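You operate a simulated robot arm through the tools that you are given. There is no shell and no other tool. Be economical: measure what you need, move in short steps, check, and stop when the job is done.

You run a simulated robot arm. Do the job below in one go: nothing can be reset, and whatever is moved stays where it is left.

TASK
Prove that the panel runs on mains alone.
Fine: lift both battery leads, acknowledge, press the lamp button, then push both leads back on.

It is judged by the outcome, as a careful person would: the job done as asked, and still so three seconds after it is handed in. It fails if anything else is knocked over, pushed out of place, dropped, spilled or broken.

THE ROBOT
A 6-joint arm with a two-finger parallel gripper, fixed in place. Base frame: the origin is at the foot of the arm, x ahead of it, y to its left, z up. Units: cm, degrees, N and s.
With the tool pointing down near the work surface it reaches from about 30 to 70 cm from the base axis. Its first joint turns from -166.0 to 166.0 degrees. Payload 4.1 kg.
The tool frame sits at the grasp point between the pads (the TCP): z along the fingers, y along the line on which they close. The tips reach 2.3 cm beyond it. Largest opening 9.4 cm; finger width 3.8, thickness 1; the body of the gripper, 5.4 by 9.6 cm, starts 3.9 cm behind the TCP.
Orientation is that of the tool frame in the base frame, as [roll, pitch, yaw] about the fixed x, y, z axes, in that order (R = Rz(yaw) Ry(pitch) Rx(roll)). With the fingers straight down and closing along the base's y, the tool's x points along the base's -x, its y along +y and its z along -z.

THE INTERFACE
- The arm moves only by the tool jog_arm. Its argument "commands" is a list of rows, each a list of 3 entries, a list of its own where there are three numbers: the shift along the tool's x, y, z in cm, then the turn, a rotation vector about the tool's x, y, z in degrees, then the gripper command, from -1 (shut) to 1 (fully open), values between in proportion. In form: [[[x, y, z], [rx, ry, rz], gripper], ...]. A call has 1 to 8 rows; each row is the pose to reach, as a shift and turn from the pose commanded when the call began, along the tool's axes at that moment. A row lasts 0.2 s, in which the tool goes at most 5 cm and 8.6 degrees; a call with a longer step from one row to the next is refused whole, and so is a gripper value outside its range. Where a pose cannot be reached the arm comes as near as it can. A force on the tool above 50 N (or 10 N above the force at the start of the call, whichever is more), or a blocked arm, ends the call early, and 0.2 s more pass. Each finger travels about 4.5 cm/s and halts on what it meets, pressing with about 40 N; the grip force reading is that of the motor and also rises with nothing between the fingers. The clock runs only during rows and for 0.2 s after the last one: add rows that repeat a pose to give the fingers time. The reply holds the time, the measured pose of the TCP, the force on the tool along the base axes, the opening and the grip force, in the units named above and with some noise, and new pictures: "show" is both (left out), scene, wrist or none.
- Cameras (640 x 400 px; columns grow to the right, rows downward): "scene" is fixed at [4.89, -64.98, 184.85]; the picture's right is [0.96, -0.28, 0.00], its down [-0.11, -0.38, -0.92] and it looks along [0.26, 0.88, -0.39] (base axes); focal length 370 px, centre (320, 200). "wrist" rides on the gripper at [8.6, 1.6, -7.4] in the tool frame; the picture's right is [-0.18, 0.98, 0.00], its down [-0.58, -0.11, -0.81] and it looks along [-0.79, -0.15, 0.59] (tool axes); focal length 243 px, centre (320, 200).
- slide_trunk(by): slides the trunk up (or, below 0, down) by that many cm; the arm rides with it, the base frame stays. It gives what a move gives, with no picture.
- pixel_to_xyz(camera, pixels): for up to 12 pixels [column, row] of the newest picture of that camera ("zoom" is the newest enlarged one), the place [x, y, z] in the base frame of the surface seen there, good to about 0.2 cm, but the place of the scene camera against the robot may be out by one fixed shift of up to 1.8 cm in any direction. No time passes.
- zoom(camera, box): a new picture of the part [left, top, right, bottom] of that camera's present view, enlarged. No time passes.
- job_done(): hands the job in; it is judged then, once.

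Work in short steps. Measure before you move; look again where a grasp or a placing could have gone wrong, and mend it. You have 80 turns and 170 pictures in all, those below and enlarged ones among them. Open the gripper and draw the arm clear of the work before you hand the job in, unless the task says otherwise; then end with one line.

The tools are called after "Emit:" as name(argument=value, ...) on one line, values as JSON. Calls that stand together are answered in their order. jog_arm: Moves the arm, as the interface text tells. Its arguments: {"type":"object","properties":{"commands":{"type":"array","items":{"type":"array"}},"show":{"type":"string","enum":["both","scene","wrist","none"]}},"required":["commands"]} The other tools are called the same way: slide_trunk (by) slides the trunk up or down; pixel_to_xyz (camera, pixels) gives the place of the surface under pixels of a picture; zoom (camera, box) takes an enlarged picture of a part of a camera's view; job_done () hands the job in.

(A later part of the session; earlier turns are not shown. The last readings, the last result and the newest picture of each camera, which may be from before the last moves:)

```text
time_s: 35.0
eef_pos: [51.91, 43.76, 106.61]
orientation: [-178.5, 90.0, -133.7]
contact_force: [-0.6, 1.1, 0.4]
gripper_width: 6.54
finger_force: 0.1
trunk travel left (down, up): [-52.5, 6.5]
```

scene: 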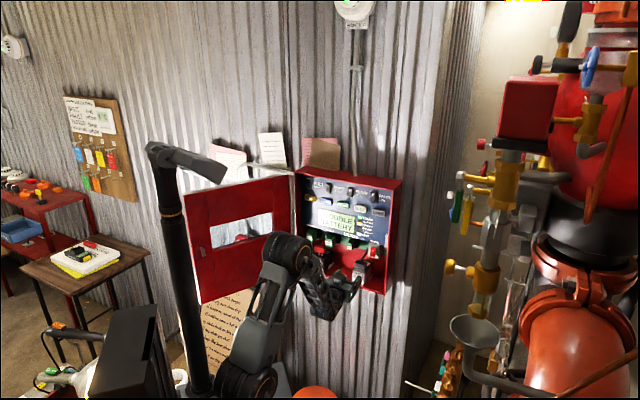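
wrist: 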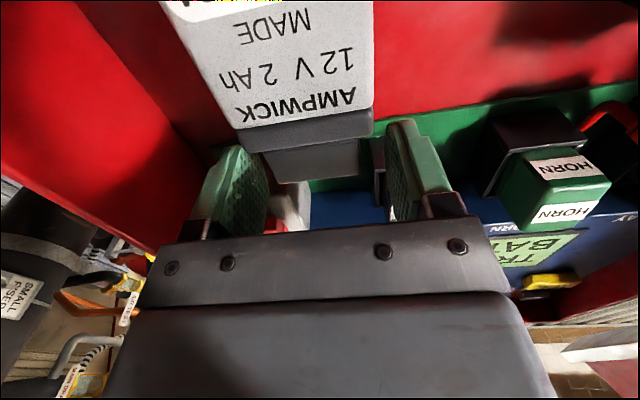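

Fingers straddle the black boot cleanly (f=67.65, u=5.76). I close and then lift 1.6 cm.

Emit:
jog_arm(commands=[[[0, 0, 0], [0, 0, 0], -0.4], [[0, 0, 0], [0, 0, 0], -1], [[0, 0, 0], [0, 0, 0], -1], [[0, 0, 0], [0, 0, 0], -1]], show="none")

Emit:
jog_arm(commands=[[[-0.4, 0, 0], [0, 0, 0], -1], [[-0.8, 0, 0], [0, 0, 0], -1], [[-1.2, 0, 0], [0, 0, 0], -1], [[-1.6, 0, 0], [0, 0, 0], -1], [[-1.6, 0, 0], [0, 0, 0], -1]])

```text
time_s: 36.0
eef_pos: [51.82, 43.66, 106.55]
orientation: [-16.0, 90.0, 29.0]
contact_force: [1.5, -1.0, 1.0]
gripper_width: 4.04
finger_force: 45.1
trunk travel left (down, up): [-52.5, 6.5]
```

```text
time_s: 37.2
eef_pos: [51.97, 43.73, 107.76]
orientation: [169.2, 89.4, -146.1]
contact_force: [-2.9, -11.3, -24.6]
gripper_width: 4.04
finger_force: 44.4
trunk travel left (down, up): [-52.5, 6.5]
```

scene: 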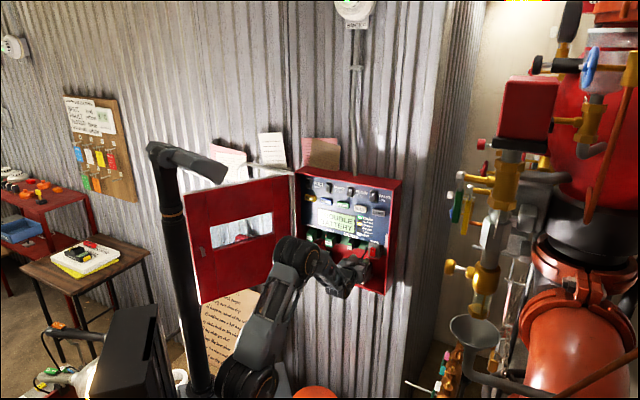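
wrist: 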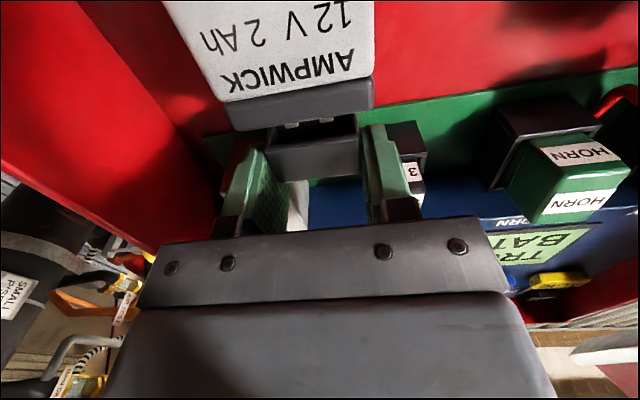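

Force of -25 N: the finger tops have met the MAINS or FUSE module above. I look closely before going on.

Emit:
zoom(camera="wrist", box=[200, 70, 460, 232])

Emit:
zoom(camera="scene", box=[295, 180, 410, 300])

```text
2.46 times, centred on (330, 151) of wrist
```

zoom: 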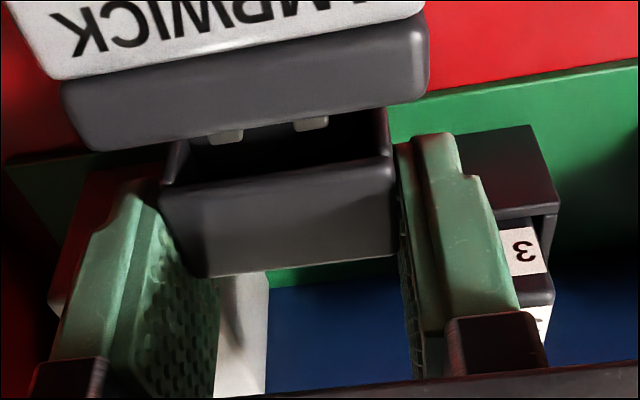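

```text
3.33 times, centred on (352, 240) of scene
```

zoom: 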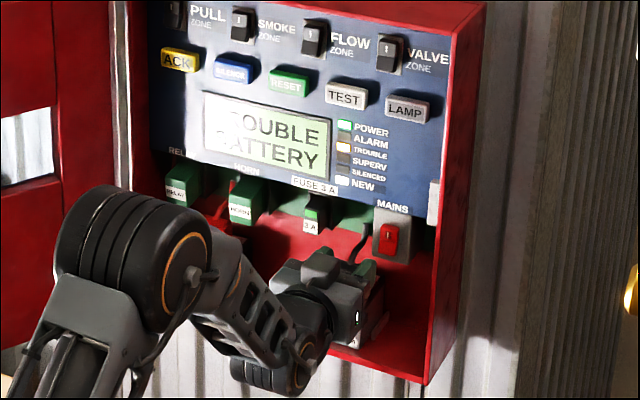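

The right finger's top touches the MAINS module's underside. The boot is clear of the posts; I ease down 0.4 cm (commanded) to relieve force and open slightly, then look.

Emit:
jog_arm(commands=[[[0.4, 0, 0], [0, 0, 0], -1], [[0.4, 0, 0], [0, 0, 0], -1], [[0.4, 0, 0], [0, 0, 0], 0.02], [[0.4, 0, 0], [0, 0, 0], 0.02], [[0.4, 0, 0], [0, 0, 0], 0.02]], show="wrist")

Emit:
zoom(camera="wrist", box=[200, 70, 460, 232])

```text
time_s: 38.4
eef_pos: [51.85, 43.86, 107.63]
orientation: [-164.7, 89.8, -119.6]
contact_force: [-8.7, -2.3, -16.7]
gripper_width: 4.59
finger_force: 0.0
trunk travel left (down, up): [-52.5, 6.5]
```

wrist: 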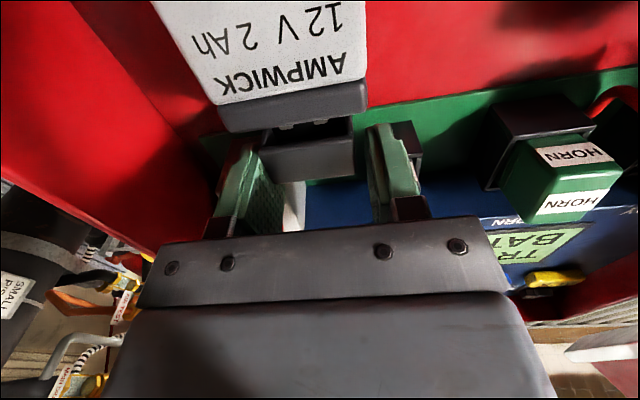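

```text
2.46 times, centred on (330, 151) of wrist
```

zoom: 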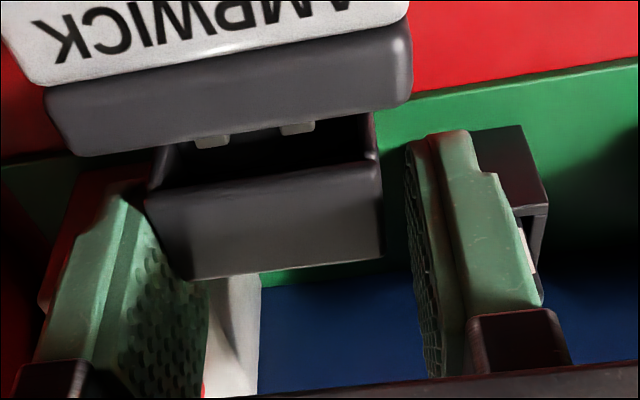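

The finger still presses up on the module. I move down another 0.5 cm and then back out, fingers unchanged.

Emit:
jog_arm(commands=[[[0.5, 0, 0], [0, 0, 0], 0.02], [[0.6, 0, 0], [0, 0, 0], 0.02], [[0.6, 0, -1.5], [0, 0, 0], 0.04], [[0.6, 0, -4], [0, 0, 0], 0.04], [[0.6, 0, -8], [0, 0, 0], 0.04], [[0.6, 0, -10], [0, 0, 0], 0.04], [[0.6, 0, -10], [0, 0, 0], 0.04]])

Emit:
zoom(camera="wrist", box=[220, 0, 480, 162])

Emit:
zoom(camera="scene", box=[295, 180, 410, 300])

```text
time_s: 40.0
eef_pos: [44.63, 36.69, 106.89]
orientation: [95.6, 89.9, 140.6]
contact_force: [-0.6, 0.8, -0.5]
gripper_width: 4.87
finger_force: 0.1
trunk travel left (down, up): [-52.5, 6.5]
```

scene: 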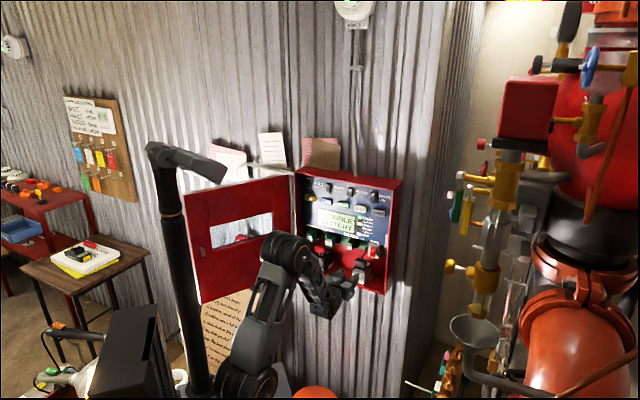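
wrist: 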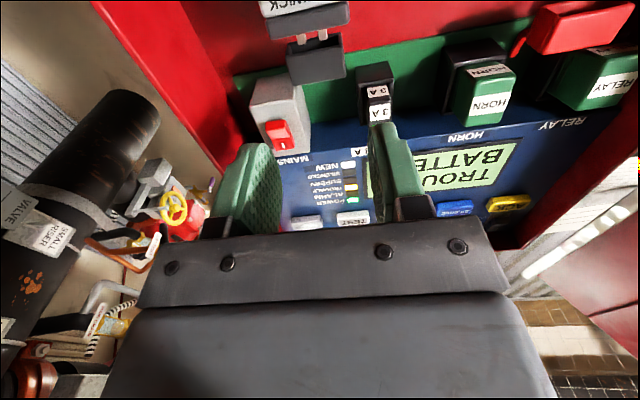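

```text
2.46 times, centred on (350, 81) of wrist
```

zoom: 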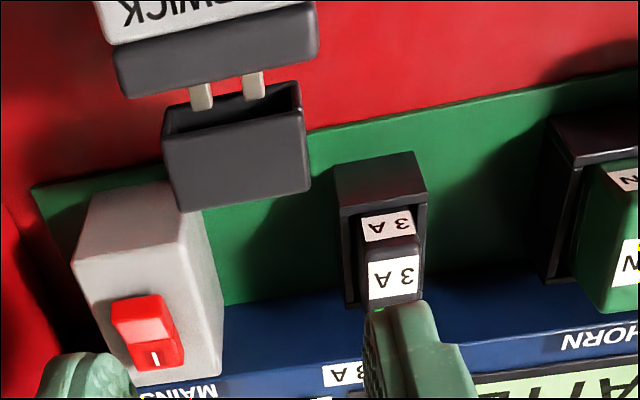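

```text
3.33 times, centred on (352, 240) of scene
```

zoom: 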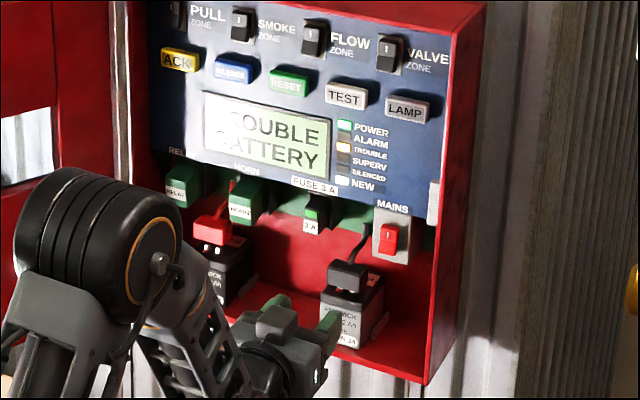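

Both leads are up and MAINS is still on (rocker unchanged). I measure the clearance of the black boot above its posts.

Emit:
pixel_to_xyz(camera="wrist", pixels=[[315, 56], [295, 62], [340, 52], [298, 82], [345, 72], [301, 40], [322, 35], [303, 20], [270, 140], [570, 22], [600, 15], [590, 45]])

```text
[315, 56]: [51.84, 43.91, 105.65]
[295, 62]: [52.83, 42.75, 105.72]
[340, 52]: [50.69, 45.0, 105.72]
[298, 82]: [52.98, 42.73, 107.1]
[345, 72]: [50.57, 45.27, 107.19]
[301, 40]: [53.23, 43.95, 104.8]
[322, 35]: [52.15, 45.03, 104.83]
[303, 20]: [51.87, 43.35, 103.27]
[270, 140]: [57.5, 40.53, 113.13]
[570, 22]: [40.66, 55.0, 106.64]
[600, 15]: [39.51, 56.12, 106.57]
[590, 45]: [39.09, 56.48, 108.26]
```

Black boot bottom ≈105.5 is only just above the posts (≈105); red is ≈106.4. I re-grip it lower (fingers 0.4 lower) for another 0.8 cm lift, staying below the MAINS module.

Emit:
jog_arm(commands=[[[0.4, 0, 3.5], [0, 0, 0], 0.3], [[0.4, 0, 6.5], [0, 0, 0], 0.3], [[0.4, 0, 8.5], [0, 0, 0], 0.3], [[0.4, 0, 9.8], [0, 0, 0], 0.3], [[0.4, 0, 9.8], [0, 0, 0], -0.4], [[0.4, 0, 9.8], [0, 0, 0], -1], [[0.4, 0, 9.8], [0, 0, 0], -1]], show="none")

Emit:
jog_arm(commands=[[[0, 0, 0], [0, 0, 0], -1], [[-0.4, 0, 0], [0, 0, 0], -1], [[-0.8, 0, 0], [0, 0, 0], -1], [[-0.8, 0, 0], [0, 0, 0], -1]], show="wrist")

```text
time_s: 41.6
eef_pos: [51.82, 43.5, 106.74]
orientation: [-65.5, 89.9, -20.8]
contact_force: [5.2, -1.7, -0.7]
gripper_width: 4.05
finger_force: 44.6
trunk travel left (down, up): [-52.5, 6.5]
```

```text
time_s: 42.6
eef_pos: [51.72, 43.53, 107.56]
orientation: [79.7, 89.9, 124.7]
contact_force: [8.7, -5.1, 2.4]
gripper_width: 4.03
finger_force: 44.8
trunk travel left (down, up): [-52.5, 6.5]
```

wrist: 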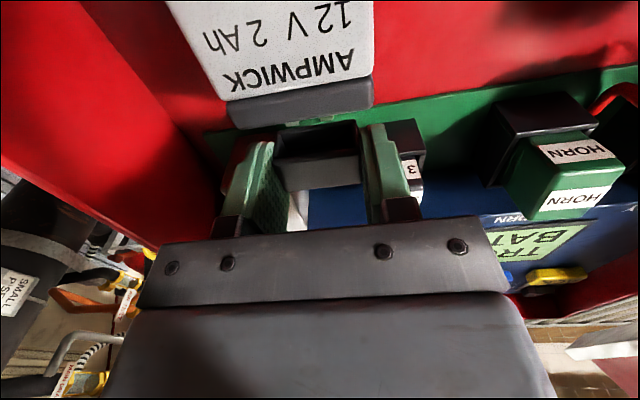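

Lifted higher now, no vertical load. I open slightly, ease down 0.3 and back out 10 cm.

Emit:
jog_arm(commands=[[[0, 0, 0], [0, 0, 0], 0.0], [[0, 0, 0], [0, 0, 0], 0.04], [[0.2, 0, -0.5], [0, 0, 0], 0.04], [[0.2, 0, -2.5], [0, 0, 0], 0.04], [[0.2, 0, -6], [0, 0, 0], 0.04], [[0.2, 0, -10], [0, 0, 0], 0.04], [[0.2, 0, -14], [0, 0, 0], 0.04], [[0.2, 0, -14], [0, 0, 0], 0.04]])

Emit:
zoom(camera="wrist", box=[220, 0, 480, 162])

```text
time_s: 44.4
eef_pos: [41.61, 33.75, 107.01]
orientation: [148.8, 90.0, -166.2]
contact_force: [-0.1, -0.5, 0.9]
gripper_width: 4.86
finger_force: 0.2
trunk travel left (down, up): [-52.5, 6.5]
```

scene: 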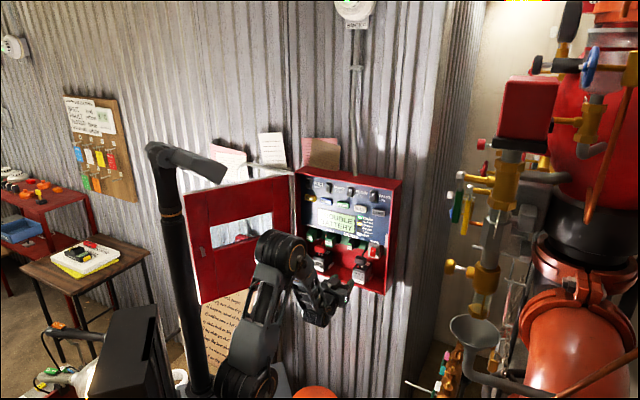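
wrist: 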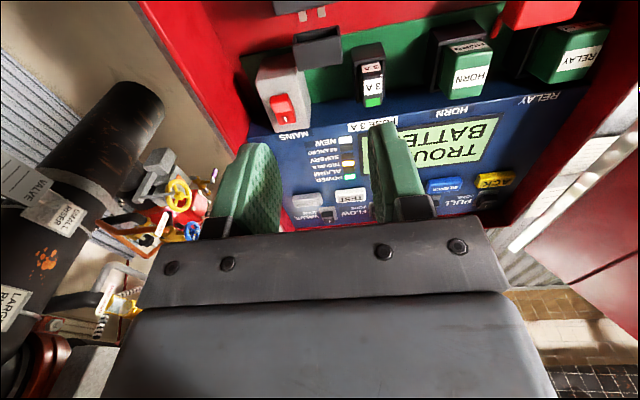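

```text
2.46 times, centred on (350, 81) of wrist
```

zoom: 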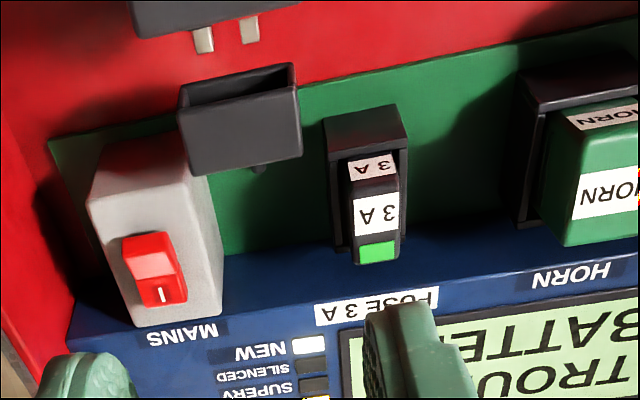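

Both leads are clear of their posts. Now the ACK button: I measure its corners, and the door and frame edges near it, in the wrist view.

Emit:
pixel_to_xyz(camera="wrist", pixels=[[480, 177], [513, 173], [478, 188], [508, 185], [487, 182], [430, 190], [510, 245], [560, 205], [600, 150], [570, 285], [630, 250], [300, 205]])

Emit:
zoom(camera="wrist", box=[400, 140, 640, 290])

```text
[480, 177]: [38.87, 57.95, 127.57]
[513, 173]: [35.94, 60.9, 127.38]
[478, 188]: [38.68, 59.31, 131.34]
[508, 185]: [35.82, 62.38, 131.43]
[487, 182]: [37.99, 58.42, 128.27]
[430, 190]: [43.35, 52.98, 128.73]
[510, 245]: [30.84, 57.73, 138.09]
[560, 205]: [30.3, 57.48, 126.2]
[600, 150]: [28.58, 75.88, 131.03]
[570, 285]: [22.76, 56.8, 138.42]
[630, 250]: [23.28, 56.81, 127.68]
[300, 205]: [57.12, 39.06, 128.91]
```

```text
2.67 times, centred on (520, 215) of wrist
```

zoom: 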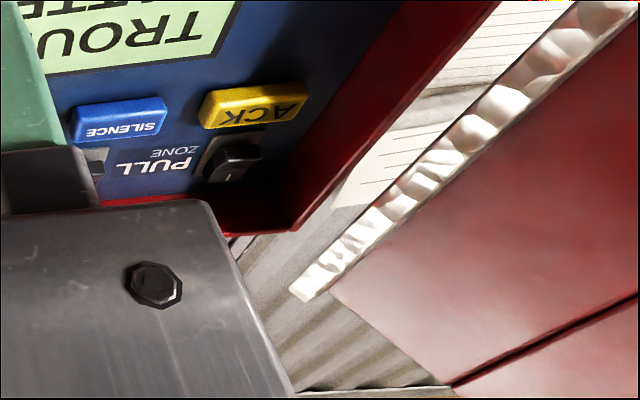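

The door edge is at f≈62, u≈-19, so approaching ACK (u≈-15.6) square-on would brush it; I will approach with the tool yawed 20°, body kept right of it. First: rise to z≈128.5 and shift left to u≈-11.8, closing the fingers.

Emit:
jog_arm(commands=[[[-3, 2.2, 0], [0, 0, 0], -1], [[-6, 4.4, 0], [0, 0, 0], -1], [[-9, 6.6, 0], [0, 0, 0], -1], [[-12, 8.8, 0], [0, 0, 0], -1], [[-15, 11, 0], [0, 0, 0], -1], [[-18, 13.2, 0], [0, 0, 0], -1], [[-21.4, 15.4, 0], [0, 0, 0], -1], [[-21.4, 17.4, 0], [0, 0, 0], -1]], show="none")

Emit:
jog_arm(commands=[[[0, 0, 0], [-7, 0, 0], -1], [[0, 0, 0], [-14, 0, 0], -1], [[0, 0, 0], [-20, 0, 0], -1], [[0, 0, 0], [-20, 0, 0], -1]])

```text
time_s: 46.2
eef_pos: [29.45, 46.19, 128.88]
orientation: [-125.2, 89.9, -80.0]
contact_force: [0.6, -0.7, 0.6]
gripper_width: 0.0
finger_force: 39.8
trunk travel left (down, up): [-52.5, 6.5]
```

```text
time_s: 47.2
eef_pos: [29.49, 45.97, 128.78]
orientation: [144.7, 89.9, -150.4]
contact_force: [-0.2, 0.6, -0.9]
gripper_width: 0.0
finger_force: 40.3
trunk travel left (down, up): [-52.5, 6.5]
```

scene: 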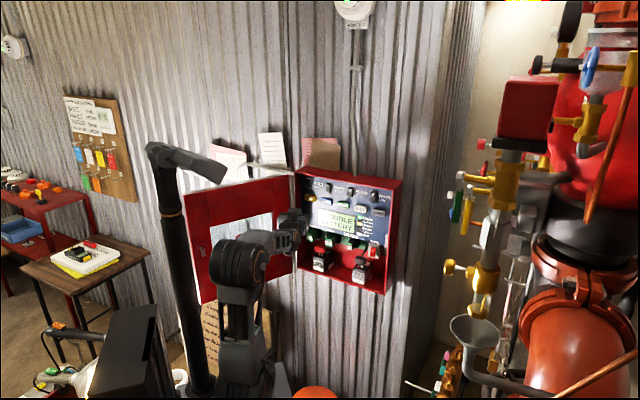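
wrist: 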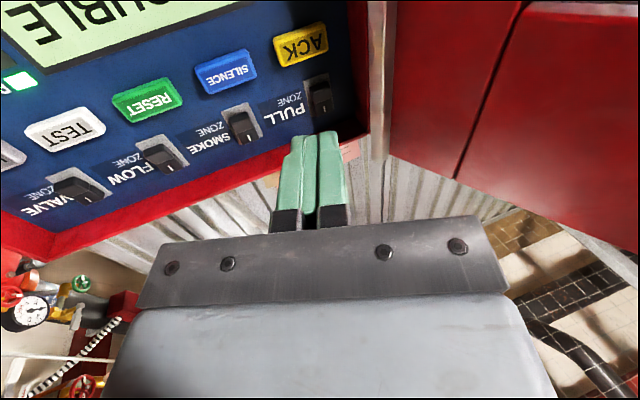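

Great view; the heading is 65°. Measure ACK's face at (300,45).

Emit:
pixel_to_xyz(camera="wrist", pixels=[[277, 45], [323, 33], [283, 63], [326, 50], [301, 48], [320, 78], [237, 112], [225, 70]])

```text
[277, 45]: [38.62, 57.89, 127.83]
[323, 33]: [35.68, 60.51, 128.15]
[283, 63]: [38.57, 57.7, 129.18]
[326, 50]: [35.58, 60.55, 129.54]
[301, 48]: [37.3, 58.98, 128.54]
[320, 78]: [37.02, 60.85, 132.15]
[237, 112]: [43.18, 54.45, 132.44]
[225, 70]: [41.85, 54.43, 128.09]
```

ACK face centre f≈68.1, u≈-15.5, z≈128.5; the tips need 12.9 cm more. I advance 11.9 cm, aiming slightly low (z≈128.1) to keep off the PULL switch.

Emit:
jog_arm(commands=[[[0.3, -0.7, 3.5], [0, 0, 0], -1], [[0.6, -1.4, 7], [0, 0, 0], -1], [[0.6, -1.4, 10], [0, 0, 0], -1], [[0.6, -1.4, 11.9], [0, 0, 0], -1], [[0.6, -1.4, 11.9], [0, 0, 0], -1]])

```text
time_s: 48.4
eef_pos: [35.84, 56.37, 128.3]
orientation: [-123.1, 90.0, -58.0]
contact_force: [0.5, 0.5, 0.4]
gripper_width: 0.02
finger_force: 40.0
trunk travel left (down, up): [-52.5, 6.5]
```

scene: 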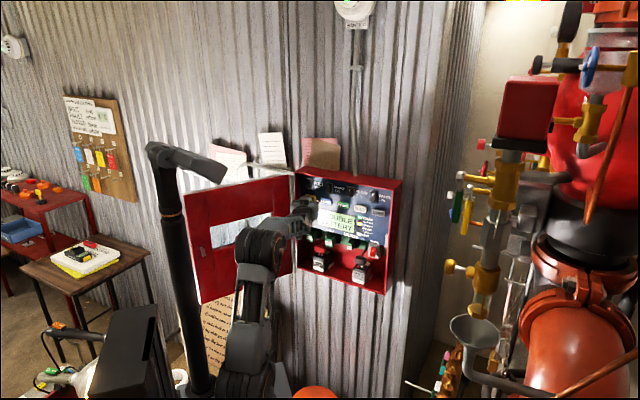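
wrist: 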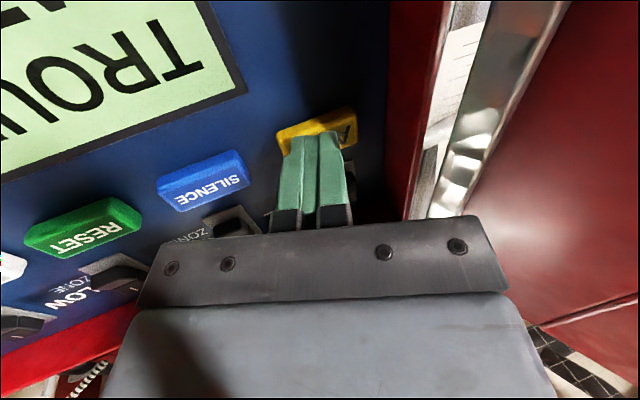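

Tips are right over ACK. I press along the panel normal in 0.3 cm steps.

Emit:
jog_arm(commands=[[[0, -0.14, 0.4], [0, 0, 0], -1], [[0, -0.24, 0.7], [0, 0, 0], -1], [[0, -0.34, 1.0], [0, 0, 0], -1], [[0, -0.44, 1.25], [0, 0, 0], -1]])

Emit:
zoom(camera="scene", box=[295, 165, 410, 240])

```text
time_s: 49.4
eef_pos: [36.66, 57.18, 128.13]
orientation: [-10.4, 90.0, 54.7]
contact_force: [-4.4, -3.4, -0.4]
gripper_width: 0.0
finger_force: 40.0
trunk travel left (down, up): [-52.5, 6.5]
```

scene: 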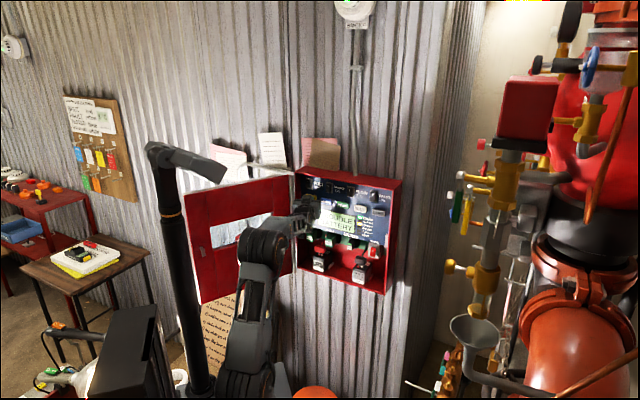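
wrist: 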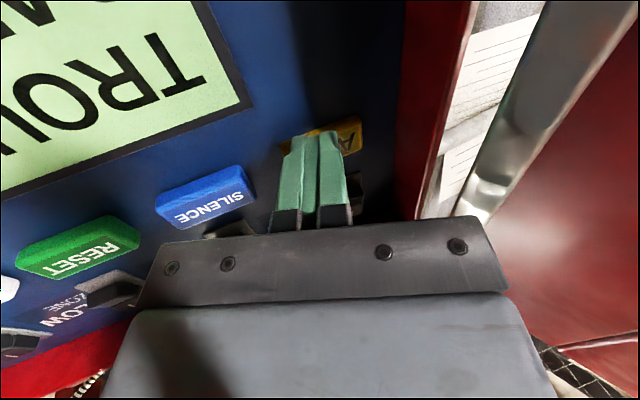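

```text
5.33 times, centred on (352, 202) of scene
```

zoom: 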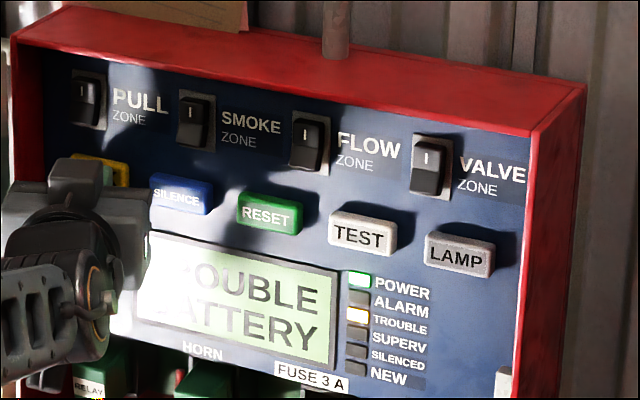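

The NEW lamp went out: acknowledged, with only ~5 N. I back off 12 cm and return the tool to square.

Emit:
jog_arm(commands=[[[0, 0, -2], [0, 0, 0], -1], [[0, 0, -5], [0, 0, 0], -1], [[0, 0, -9], [0, 0, 0], -1], [[0, 0, -12], [0, 0, 0], -1], [[0, 0, -12], [7, 0, 0], -1], [[0, 0, -12], [14, 0, 0], -1], [[0, 0, -12], [20, 0, 0], -1], [[0, 0, -12], [20, 0, 0], -1]], show="none")

Emit:
jog_arm(commands=[[[0, -4, 0], [0, 0, 0], -1], [[0, -8, 0], [0, 0, 0], -1], [[0, -12, 0], [0, 0, 0], -1], [[0, -16, 0], [0, 0, 0], -1], [[0, -20, 0], [0, 0, 0], -1], [[0, -22.2, 0], [0, 0, 0], -1], [[0, -22.2, 0], [0, 0, 0], -1]])

```text
time_s: 51.2
eef_pos: [31.61, 46.32, 128.1]
orientation: [104.4, 90.0, 149.4]
contact_force: [-0.3, 0.6, -0.2]
gripper_width: 0.0
finger_force: 39.5
trunk travel left (down, up): [-52.5, 6.5]
```

```text
time_s: 52.8
eef_pos: [47.29, 30.49, 128.03]
orientation: [-44.5, 90.0, 0.4]
contact_force: [0.6, -1.1, 0.9]
gripper_width: 0.01
finger_force: 40.1
trunk travel left (down, up): [-52.5, 6.5]
```

scene: 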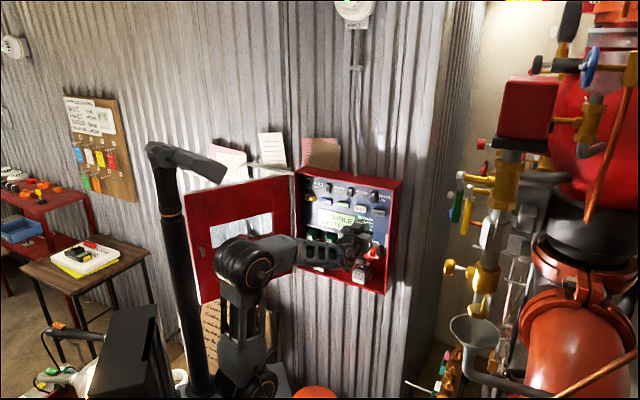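
wrist: 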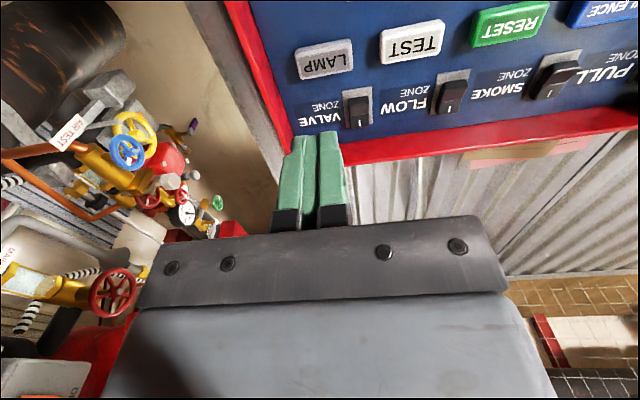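

Now f=55.0, u=11.9, square on. Measure LAMP at (325,62) exactly.

Emit:
pixel_to_xyz(camera="wrist", pixels=[[299, 55], [350, 44], [302, 76], [352, 66], [325, 61], [357, 122], [357, 98]])

```text
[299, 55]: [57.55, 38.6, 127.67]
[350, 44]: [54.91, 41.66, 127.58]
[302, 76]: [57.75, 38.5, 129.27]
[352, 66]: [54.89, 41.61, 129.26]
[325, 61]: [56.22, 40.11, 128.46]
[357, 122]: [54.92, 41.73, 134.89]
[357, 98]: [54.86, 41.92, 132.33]
```

LAMP centre u≈11.4, f≈68.1. I advance 10 cm, then press in small steps to about 0.5 cm travel.

Emit:
jog_arm(commands=[[[0, 0.4, 4], [0, 0, 0], -1], [[0, 0.4, 7.5], [0, 0, 0], -1], [[0, 0.4, 9.8], [0, 0, 0], -1], [[0, 0.4, 10.4], [0, 0, 0], -1], [[0, 0.4, 10.8], [0, 0, 0], -1], [[0, 0.4, 11.2], [0, 0, 0], -1], [[0, 0.4, 11.4], [0, 0, 0], -1]])

Emit:
zoom(camera="scene", box=[295, 165, 410, 240])

```text
time_s: 54.4
eef_pos: [54.99, 38.93, 128.1]
orientation: [-0.1, 90.0, 44.8]
contact_force: [-5.3, -5.4, -3.1]
gripper_width: 0.0
finger_force: 40.6
trunk travel left (down, up): [-52.5, 6.5]
```

scene: 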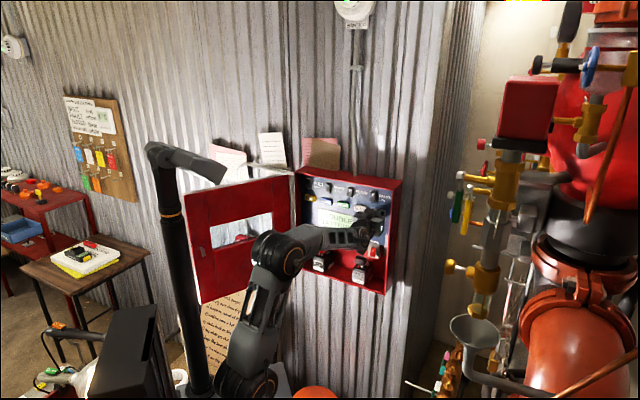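
wrist: 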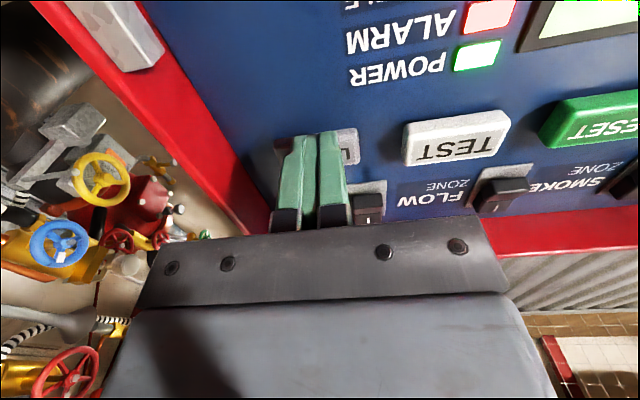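

```text
5.33 times, centred on (352, 202) of scene
```

zoom: 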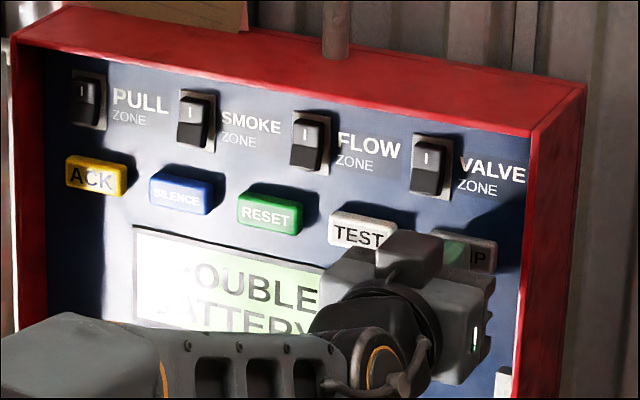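

ALARM and other indicators lit: the lamp test works while on mains. I back off 12 cm, then go down and left to the black lead at z≈107.5, u≈5.65.

Emit:
jog_arm(commands=[[[0, 0, -3], [0, 0, 0], -1], [[0, 0, -7], [0, 0, 0], -1], [[0, 0, -11], [0, 0, 0], -1], [[0, 0, -13], [0, 0, 0], 0.3], [[4.5, 1.5, -13], [0, 0, 0], 0.3], [[9, 3, -13], [0, 0, 0], 0.3], [[13.5, 4.5, -13], [0, 0, 0], 0.3], [[18, 5.7, -13], [0, 0, 0], 0.3]], show="none")

Emit:
jog_arm(commands=[[[2.6, 0, 0], [0, 0, 0], 0.3], [[2.6, 0, 3], [0, 0, 0], 0.3], [[2.6, 0, 3], [0, 0, 0], 0.3]])

```text
time_s: 56.2
eef_pos: [41.75, 33.89, 110.09]
orientation: [-62.4, 89.9, -17.5]
contact_force: [-0.6, 0.1, 0.3]
gripper_width: 6.11
finger_force: 0.0
trunk travel left (down, up): [-52.5, 6.5]
```

```text
time_s: 57.0
eef_pos: [44.12, 35.79, 107.39]
orientation: [9.4, 90.0, 54.5]
contact_force: [0.8, -1.1, 0.4]
gripper_width: 6.11
finger_force: 0.0
trunk travel left (down, up): [-52.5, 6.5]
```

scene: 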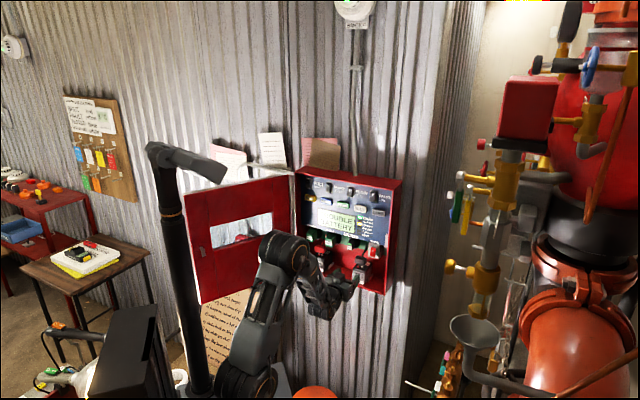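
wrist: 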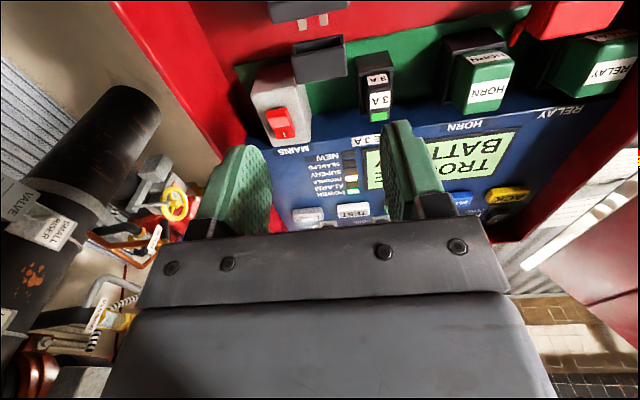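

Boot at (318,60). Measure its corners and posts, and mains-box underside.

Emit:
pixel_to_xyz(camera="wrist", pixels=[[296, 58], [342, 48], [297, 78], [345, 72], [320, 52], [320, 68], [302, 26], [323, 20], [296, 40], [300, 110], [305, 90], [268, 80]])

```text
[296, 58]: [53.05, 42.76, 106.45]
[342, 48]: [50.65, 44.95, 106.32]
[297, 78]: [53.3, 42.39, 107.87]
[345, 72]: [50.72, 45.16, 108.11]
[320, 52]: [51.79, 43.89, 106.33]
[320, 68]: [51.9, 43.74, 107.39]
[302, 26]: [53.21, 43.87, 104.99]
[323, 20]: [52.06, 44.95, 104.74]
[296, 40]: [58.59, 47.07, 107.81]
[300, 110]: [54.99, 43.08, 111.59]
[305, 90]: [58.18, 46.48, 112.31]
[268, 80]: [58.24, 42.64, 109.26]
```

Boot bottom ≈106.2, centred at u≈5.7, f front 67.6; posts at u≈5.8. I advance 10.9 cm with TCP z≈107.2 and close on it.

Emit:
jog_arm(commands=[[[0.2, 0.15, 4], [0, 0, 0], 0.3], [[0.2, 0.15, 7.5], [0, 0, 0], 0.3], [[0.2, 0.15, 9.5], [0, 0, 0], 0.3], [[0.2, 0.15, 10.9], [0, 0, 0], 0.3], [[0.2, 0.15, 10.9], [0, 0, 0], -0.4], [[0.2, 0.15, 10.9], [0, 0, 0], -1], [[0.2, 0.15, 10.9], [0, 0, 0], -1], [[0.2, 0.15, 10.9], [0, 0, 0], -1]], show="wrist")

```text
time_s: 58.8
eef_pos: [51.8, 43.54, 107.41]
orientation: [-89.3, 90.0, -44.3]
contact_force: [5.8, -2.9, -0.2]
gripper_width: 4.05
finger_force: 44.8
trunk travel left (down, up): [-52.5, 6.5]
```

wrist: 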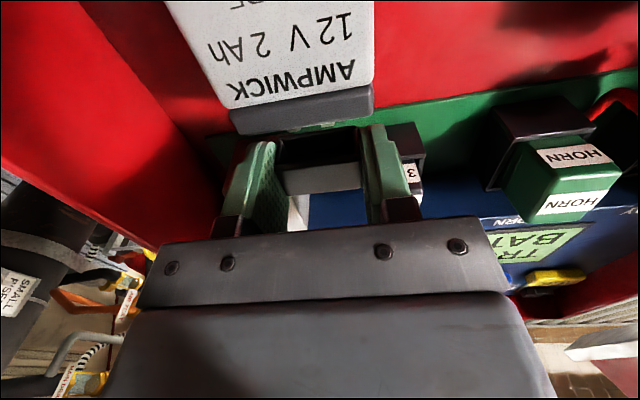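

Held, at nearly the same u/f as when originally gripped (5.8/67.5). I lower 1.1 cm in small steps, watching force.

Emit:
jog_arm(commands=[[[0.3, 0, 0], [0, 0, 0], -1], [[0.6, 0, 0], [0, 0, 0], -1], [[0.9, 0, 0], [0, 0, 0], -1], [[1.1, 0, 0], [0, 0, 0], -1], [[1.1, 0, 0], [0, 0, 0], -1]], show="wrist")

Emit:
zoom(camera="wrist", box=[200, 70, 460, 232])

```text
time_s: 60.0
eef_pos: [51.79, 43.54, 106.07]
orientation: [-108.4, 89.9, -63.5]
contact_force: [7.9, -3.3, 2.8]
gripper_width: 4.03
finger_force: 44.8
trunk travel left (down, up): [-52.5, 6.5]
```

wrist: 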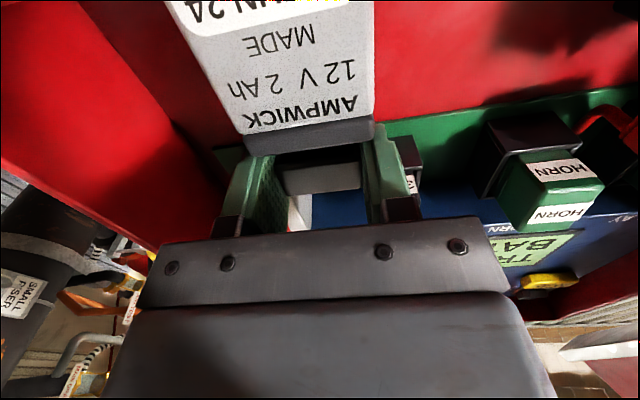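

```text
2.46 times, centred on (330, 151) of wrist
```

zoom: 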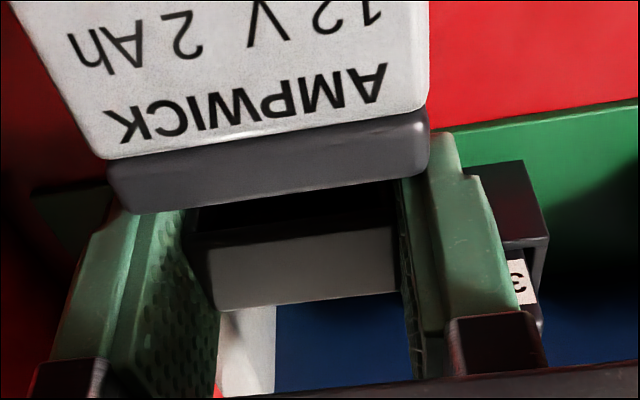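

The boot is partway down; fingers are at battery-top level. I open slightly, raise 1.0, re-grip higher and push down 0.9.

Emit:
jog_arm(commands=[[[0, 0, 0], [0, 0, 0], 0.04], [[0, 0, 0], [0, 0, 0], 0.04], [[-0.5, 0, 0], [0, 0, 0], 0.04], [[-1.0, 0, 0], [0, 0, 0], 0.04], [[-1.0, 0, 0], [0, 0, 0], -1], [[-1.0, 0, 0], [0, 0, 0], -1], [[-1.0, 0, 0], [0, 0, 0], -1]], show="wrist")

Emit:
zoom(camera="wrist", box=[200, 70, 460, 232])

```text
time_s: 61.6
eef_pos: [51.79, 43.67, 107.24]
orientation: [104.1, 89.9, 149.1]
contact_force: [3.9, -2.9, -0.5]
gripper_width: 4.03
finger_force: 45.0
trunk travel left (down, up): [-52.5, 6.5]
```

wrist: 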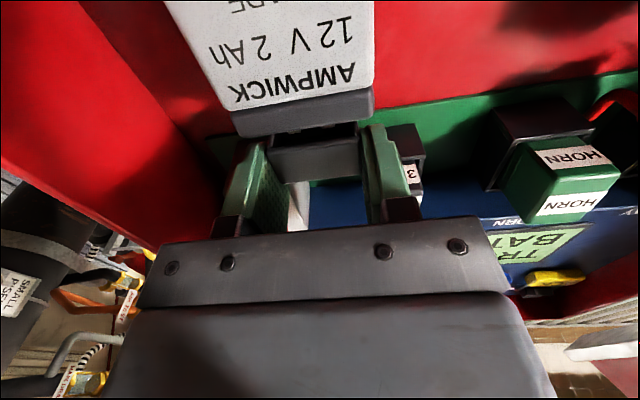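

```text
2.46 times, centred on (330, 151) of wrist
```

zoom: 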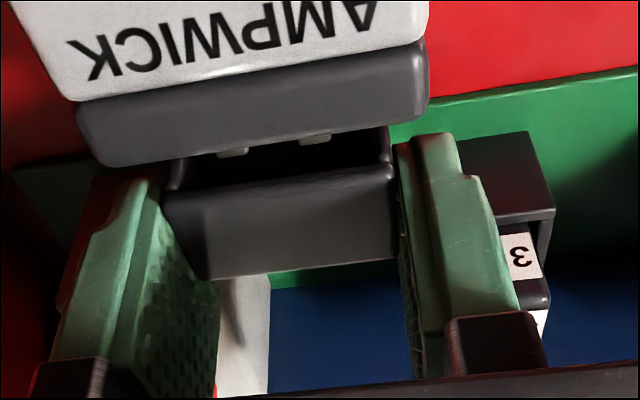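

Re-gripped higher with posts under the boot. Push down 1.0 cm.

Emit:
jog_arm(commands=[[[0.3, 0, 0], [0, 0, 0], -1], [[0.6, 0, 0], [0, 0, 0], -1], [[0.8, 0, 0], [0, 0, 0], -1], [[1.0, 0, 0], [0, 0, 0], -1], [[1.0, 0, 0], [0, 0, 0], -1]])

Emit:
zoom(camera="wrist", box=[200, 70, 460, 232])

Emit:
zoom(camera="scene", box=[295, 180, 410, 300])

```text
time_s: 62.8
eef_pos: [51.78, 43.65, 106.31]
orientation: [13.5, 89.8, 58.4]
contact_force: [11.0, -2.6, 9.8]
gripper_width: 4.04
finger_force: 44.7
trunk travel left (down, up): [-52.5, 6.5]
```

scene: 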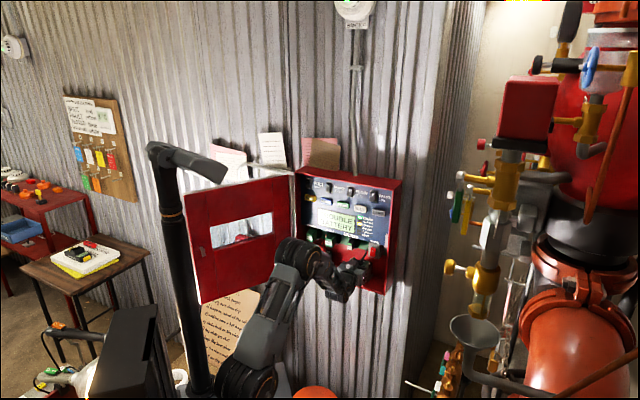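
wrist: 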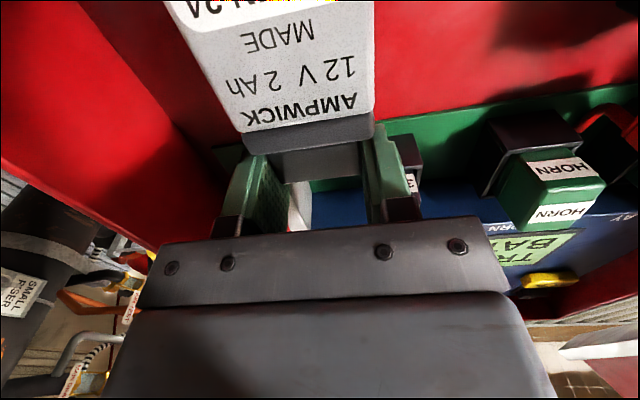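

```text
2.46 times, centred on (330, 151) of wrist
```

zoom: 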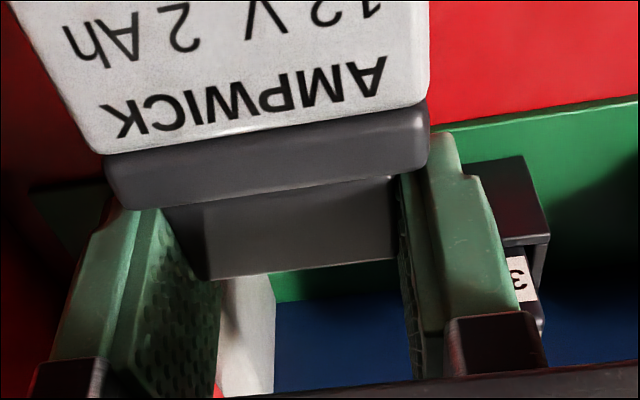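

```text
3.33 times, centred on (352, 240) of scene
```

zoom: 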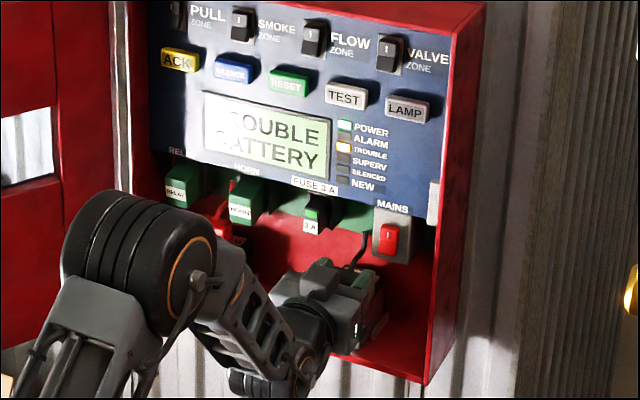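

Boot sits against the battery top with ~10 N reaction. I release, back out and measure whether it is fully down.

Emit:
jog_arm(commands=[[[0.15, 0, 0], [0, 0, 0], -1], [[0, 0, 0], [0, 0, 0], 0.04], [[-0.1, 0, 0], [0, 0, 0], 0.04], [[-0.2, 0, -2.5], [0, 0, 0], 0.1], [[-0.2, 0, -6], [0, 0, 0], 0.1], [[-0.2, 0, -10], [0, 0, 0], 0.1], [[-0.2, 0, -11], [0, 0, 0], 0.1]])

Emit:
zoom(camera="wrist", box=[220, 0, 480, 162])

```text
time_s: 64.4
eef_pos: [43.84, 35.73, 106.57]
orientation: [13.6, 90.0, 58.4]
contact_force: [-0.4, -0.7, -0.4]
gripper_width: 5.17
finger_force: 0.1
trunk travel left (down, up): [-52.5, 6.5]
```

scene: 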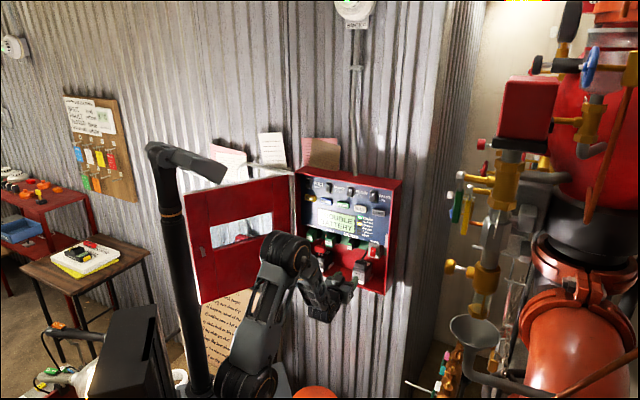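
wrist: 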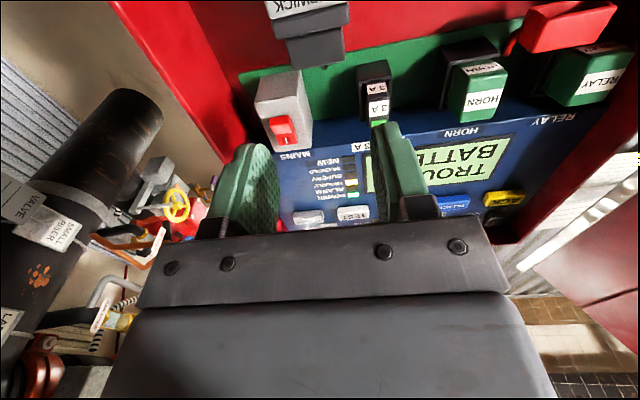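

```text
2.46 times, centred on (350, 81) of wrist
```

zoom: 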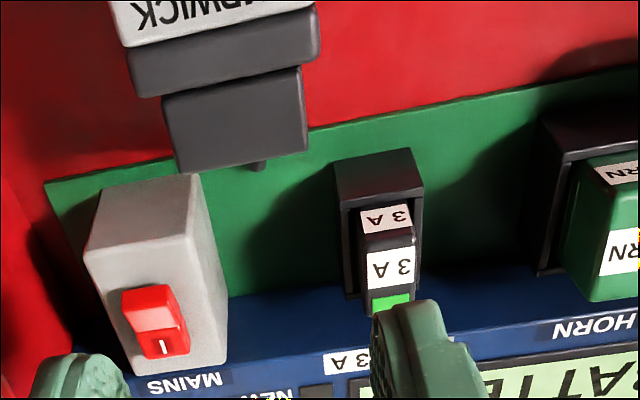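

Emit:
pixel_to_xyz(camera="wrist", pixels=[[288, 42], [340, 31], [294, 65], [343, 55], [318, 50], [316, 58]])

```text
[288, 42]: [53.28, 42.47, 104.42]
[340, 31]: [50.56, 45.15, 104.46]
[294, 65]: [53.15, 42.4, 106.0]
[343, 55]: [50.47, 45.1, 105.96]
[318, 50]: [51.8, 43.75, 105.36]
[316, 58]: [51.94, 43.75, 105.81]
```

Black boot is back at its original height (104.4–106.1). Now the red lead: move to u≈-11.5, z≈108.2, where I had released it.

Emit:
jog_arm(commands=[[[-0.3, 3.5, 0], [0, 0, 0], 0.2], [[-0.7, 7, 0], [0, 0, 0], 0.2], [[-1, 10.5, 0], [0, 0, 0], 0.2], [[-1.3, 14, 0], [0, 0, 0], 0.2], [[-1.6, 17.25, 0], [0, 0, 0], 0.2], [[-1.6, 17.25, 0], [0, 0, 0], 0.2]])

Emit:
zoom(camera="wrist", box=[220, 0, 480, 162])

```text
time_s: 65.8
eef_pos: [31.55, 48.2, 108.12]
orientation: [-147.1, 90.0, -102.0]
contact_force: [-0.1, 0.5, -1.0]
gripper_width: 5.64
finger_force: 0.0
trunk travel left (down, up): [-52.5, 6.5]
```

scene: 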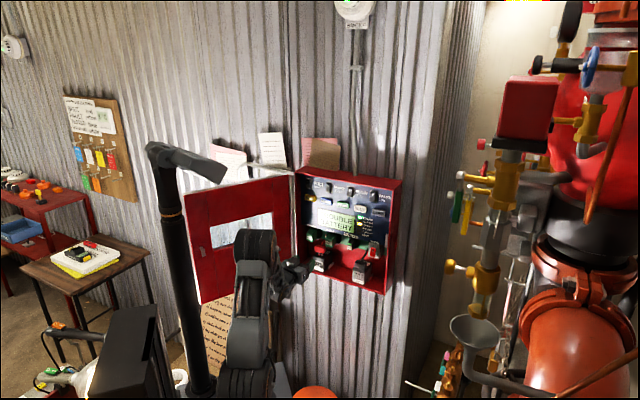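
wrist: 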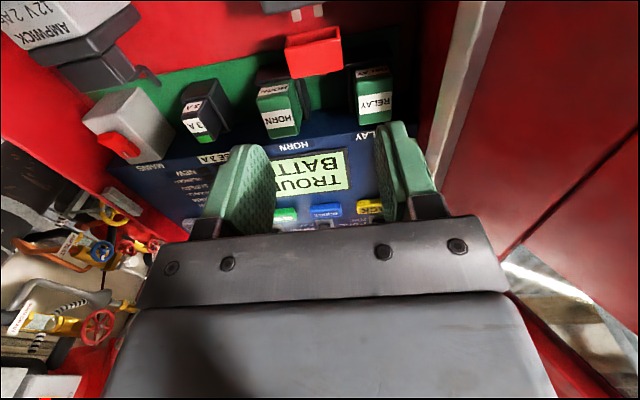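

```text
2.46 times, centred on (350, 81) of wrist
```

zoom: 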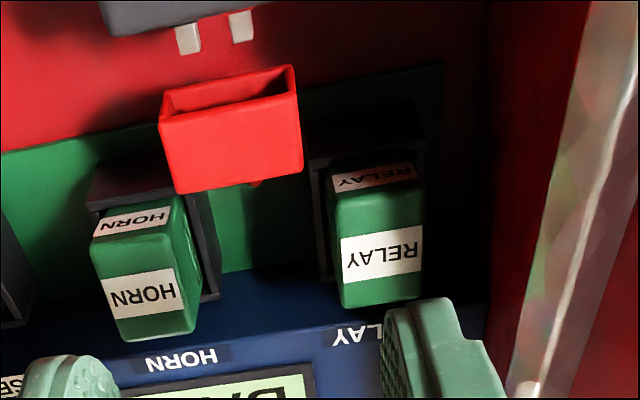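

Emit:
pixel_to_xyz(camera="wrist", pixels=[[287, 50], [340, 40], [294, 75], [341, 66], [315, 60], [296, 16], [318, 11], [290, 95], [360, 80]])

```text
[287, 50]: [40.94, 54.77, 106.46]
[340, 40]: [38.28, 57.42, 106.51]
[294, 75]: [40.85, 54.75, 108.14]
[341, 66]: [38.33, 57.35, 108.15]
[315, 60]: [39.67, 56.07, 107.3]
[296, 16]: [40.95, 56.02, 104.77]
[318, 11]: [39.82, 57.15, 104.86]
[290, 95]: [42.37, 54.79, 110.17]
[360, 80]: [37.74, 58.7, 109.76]
```

Boot bottom ≈106.4, posts at u≈-11.45. RELAY underside is 109.8, so I enter with TCP z≈107.75 and a 5 cm opening, and close.

Emit:
jog_arm(commands=[[[0.35, -0.25, 4], [0, 0, 0], 0.08], [[0.35, -0.25, 7.5], [0, 0, 0], 0.08], [[0.35, -0.25, 9.7], [0, 0, 0], 0.08], [[0.35, -0.25, 11.1], [0, 0, 0], 0.08], [[0.35, -0.25, 11.1], [0, 0, 0], -0.4], [[0.35, -0.25, 11.1], [0, 0, 0], -1], [[0.35, -0.25, 11.1], [0, 0, 0], -1]], show="wrist")

Emit:
zoom(camera="wrist", box=[200, 70, 460, 232])

```text
time_s: 67.4
eef_pos: [39.6, 55.84, 107.61]
orientation: [-132.6, 89.9, -87.5]
contact_force: [-1.0, 6.3, -1.0]
gripper_width: 4.05
finger_force: 45.2
trunk travel left (down, up): [-52.5, 6.5]
```

wrist: 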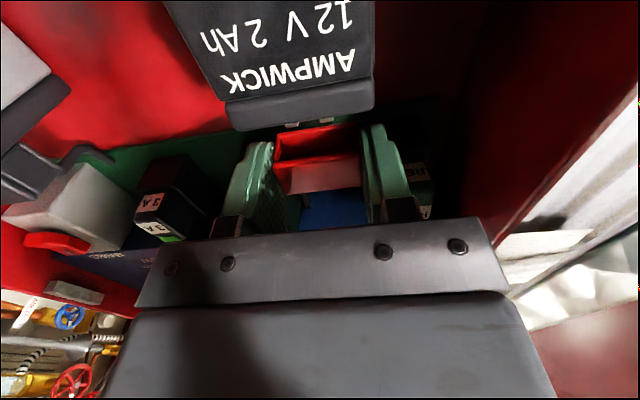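

```text
2.46 times, centred on (330, 151) of wrist
```

zoom: 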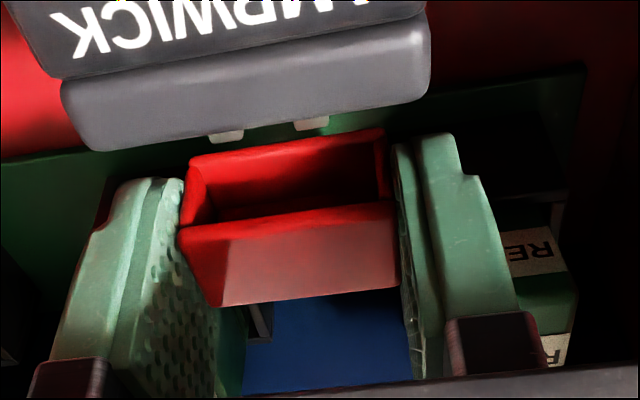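

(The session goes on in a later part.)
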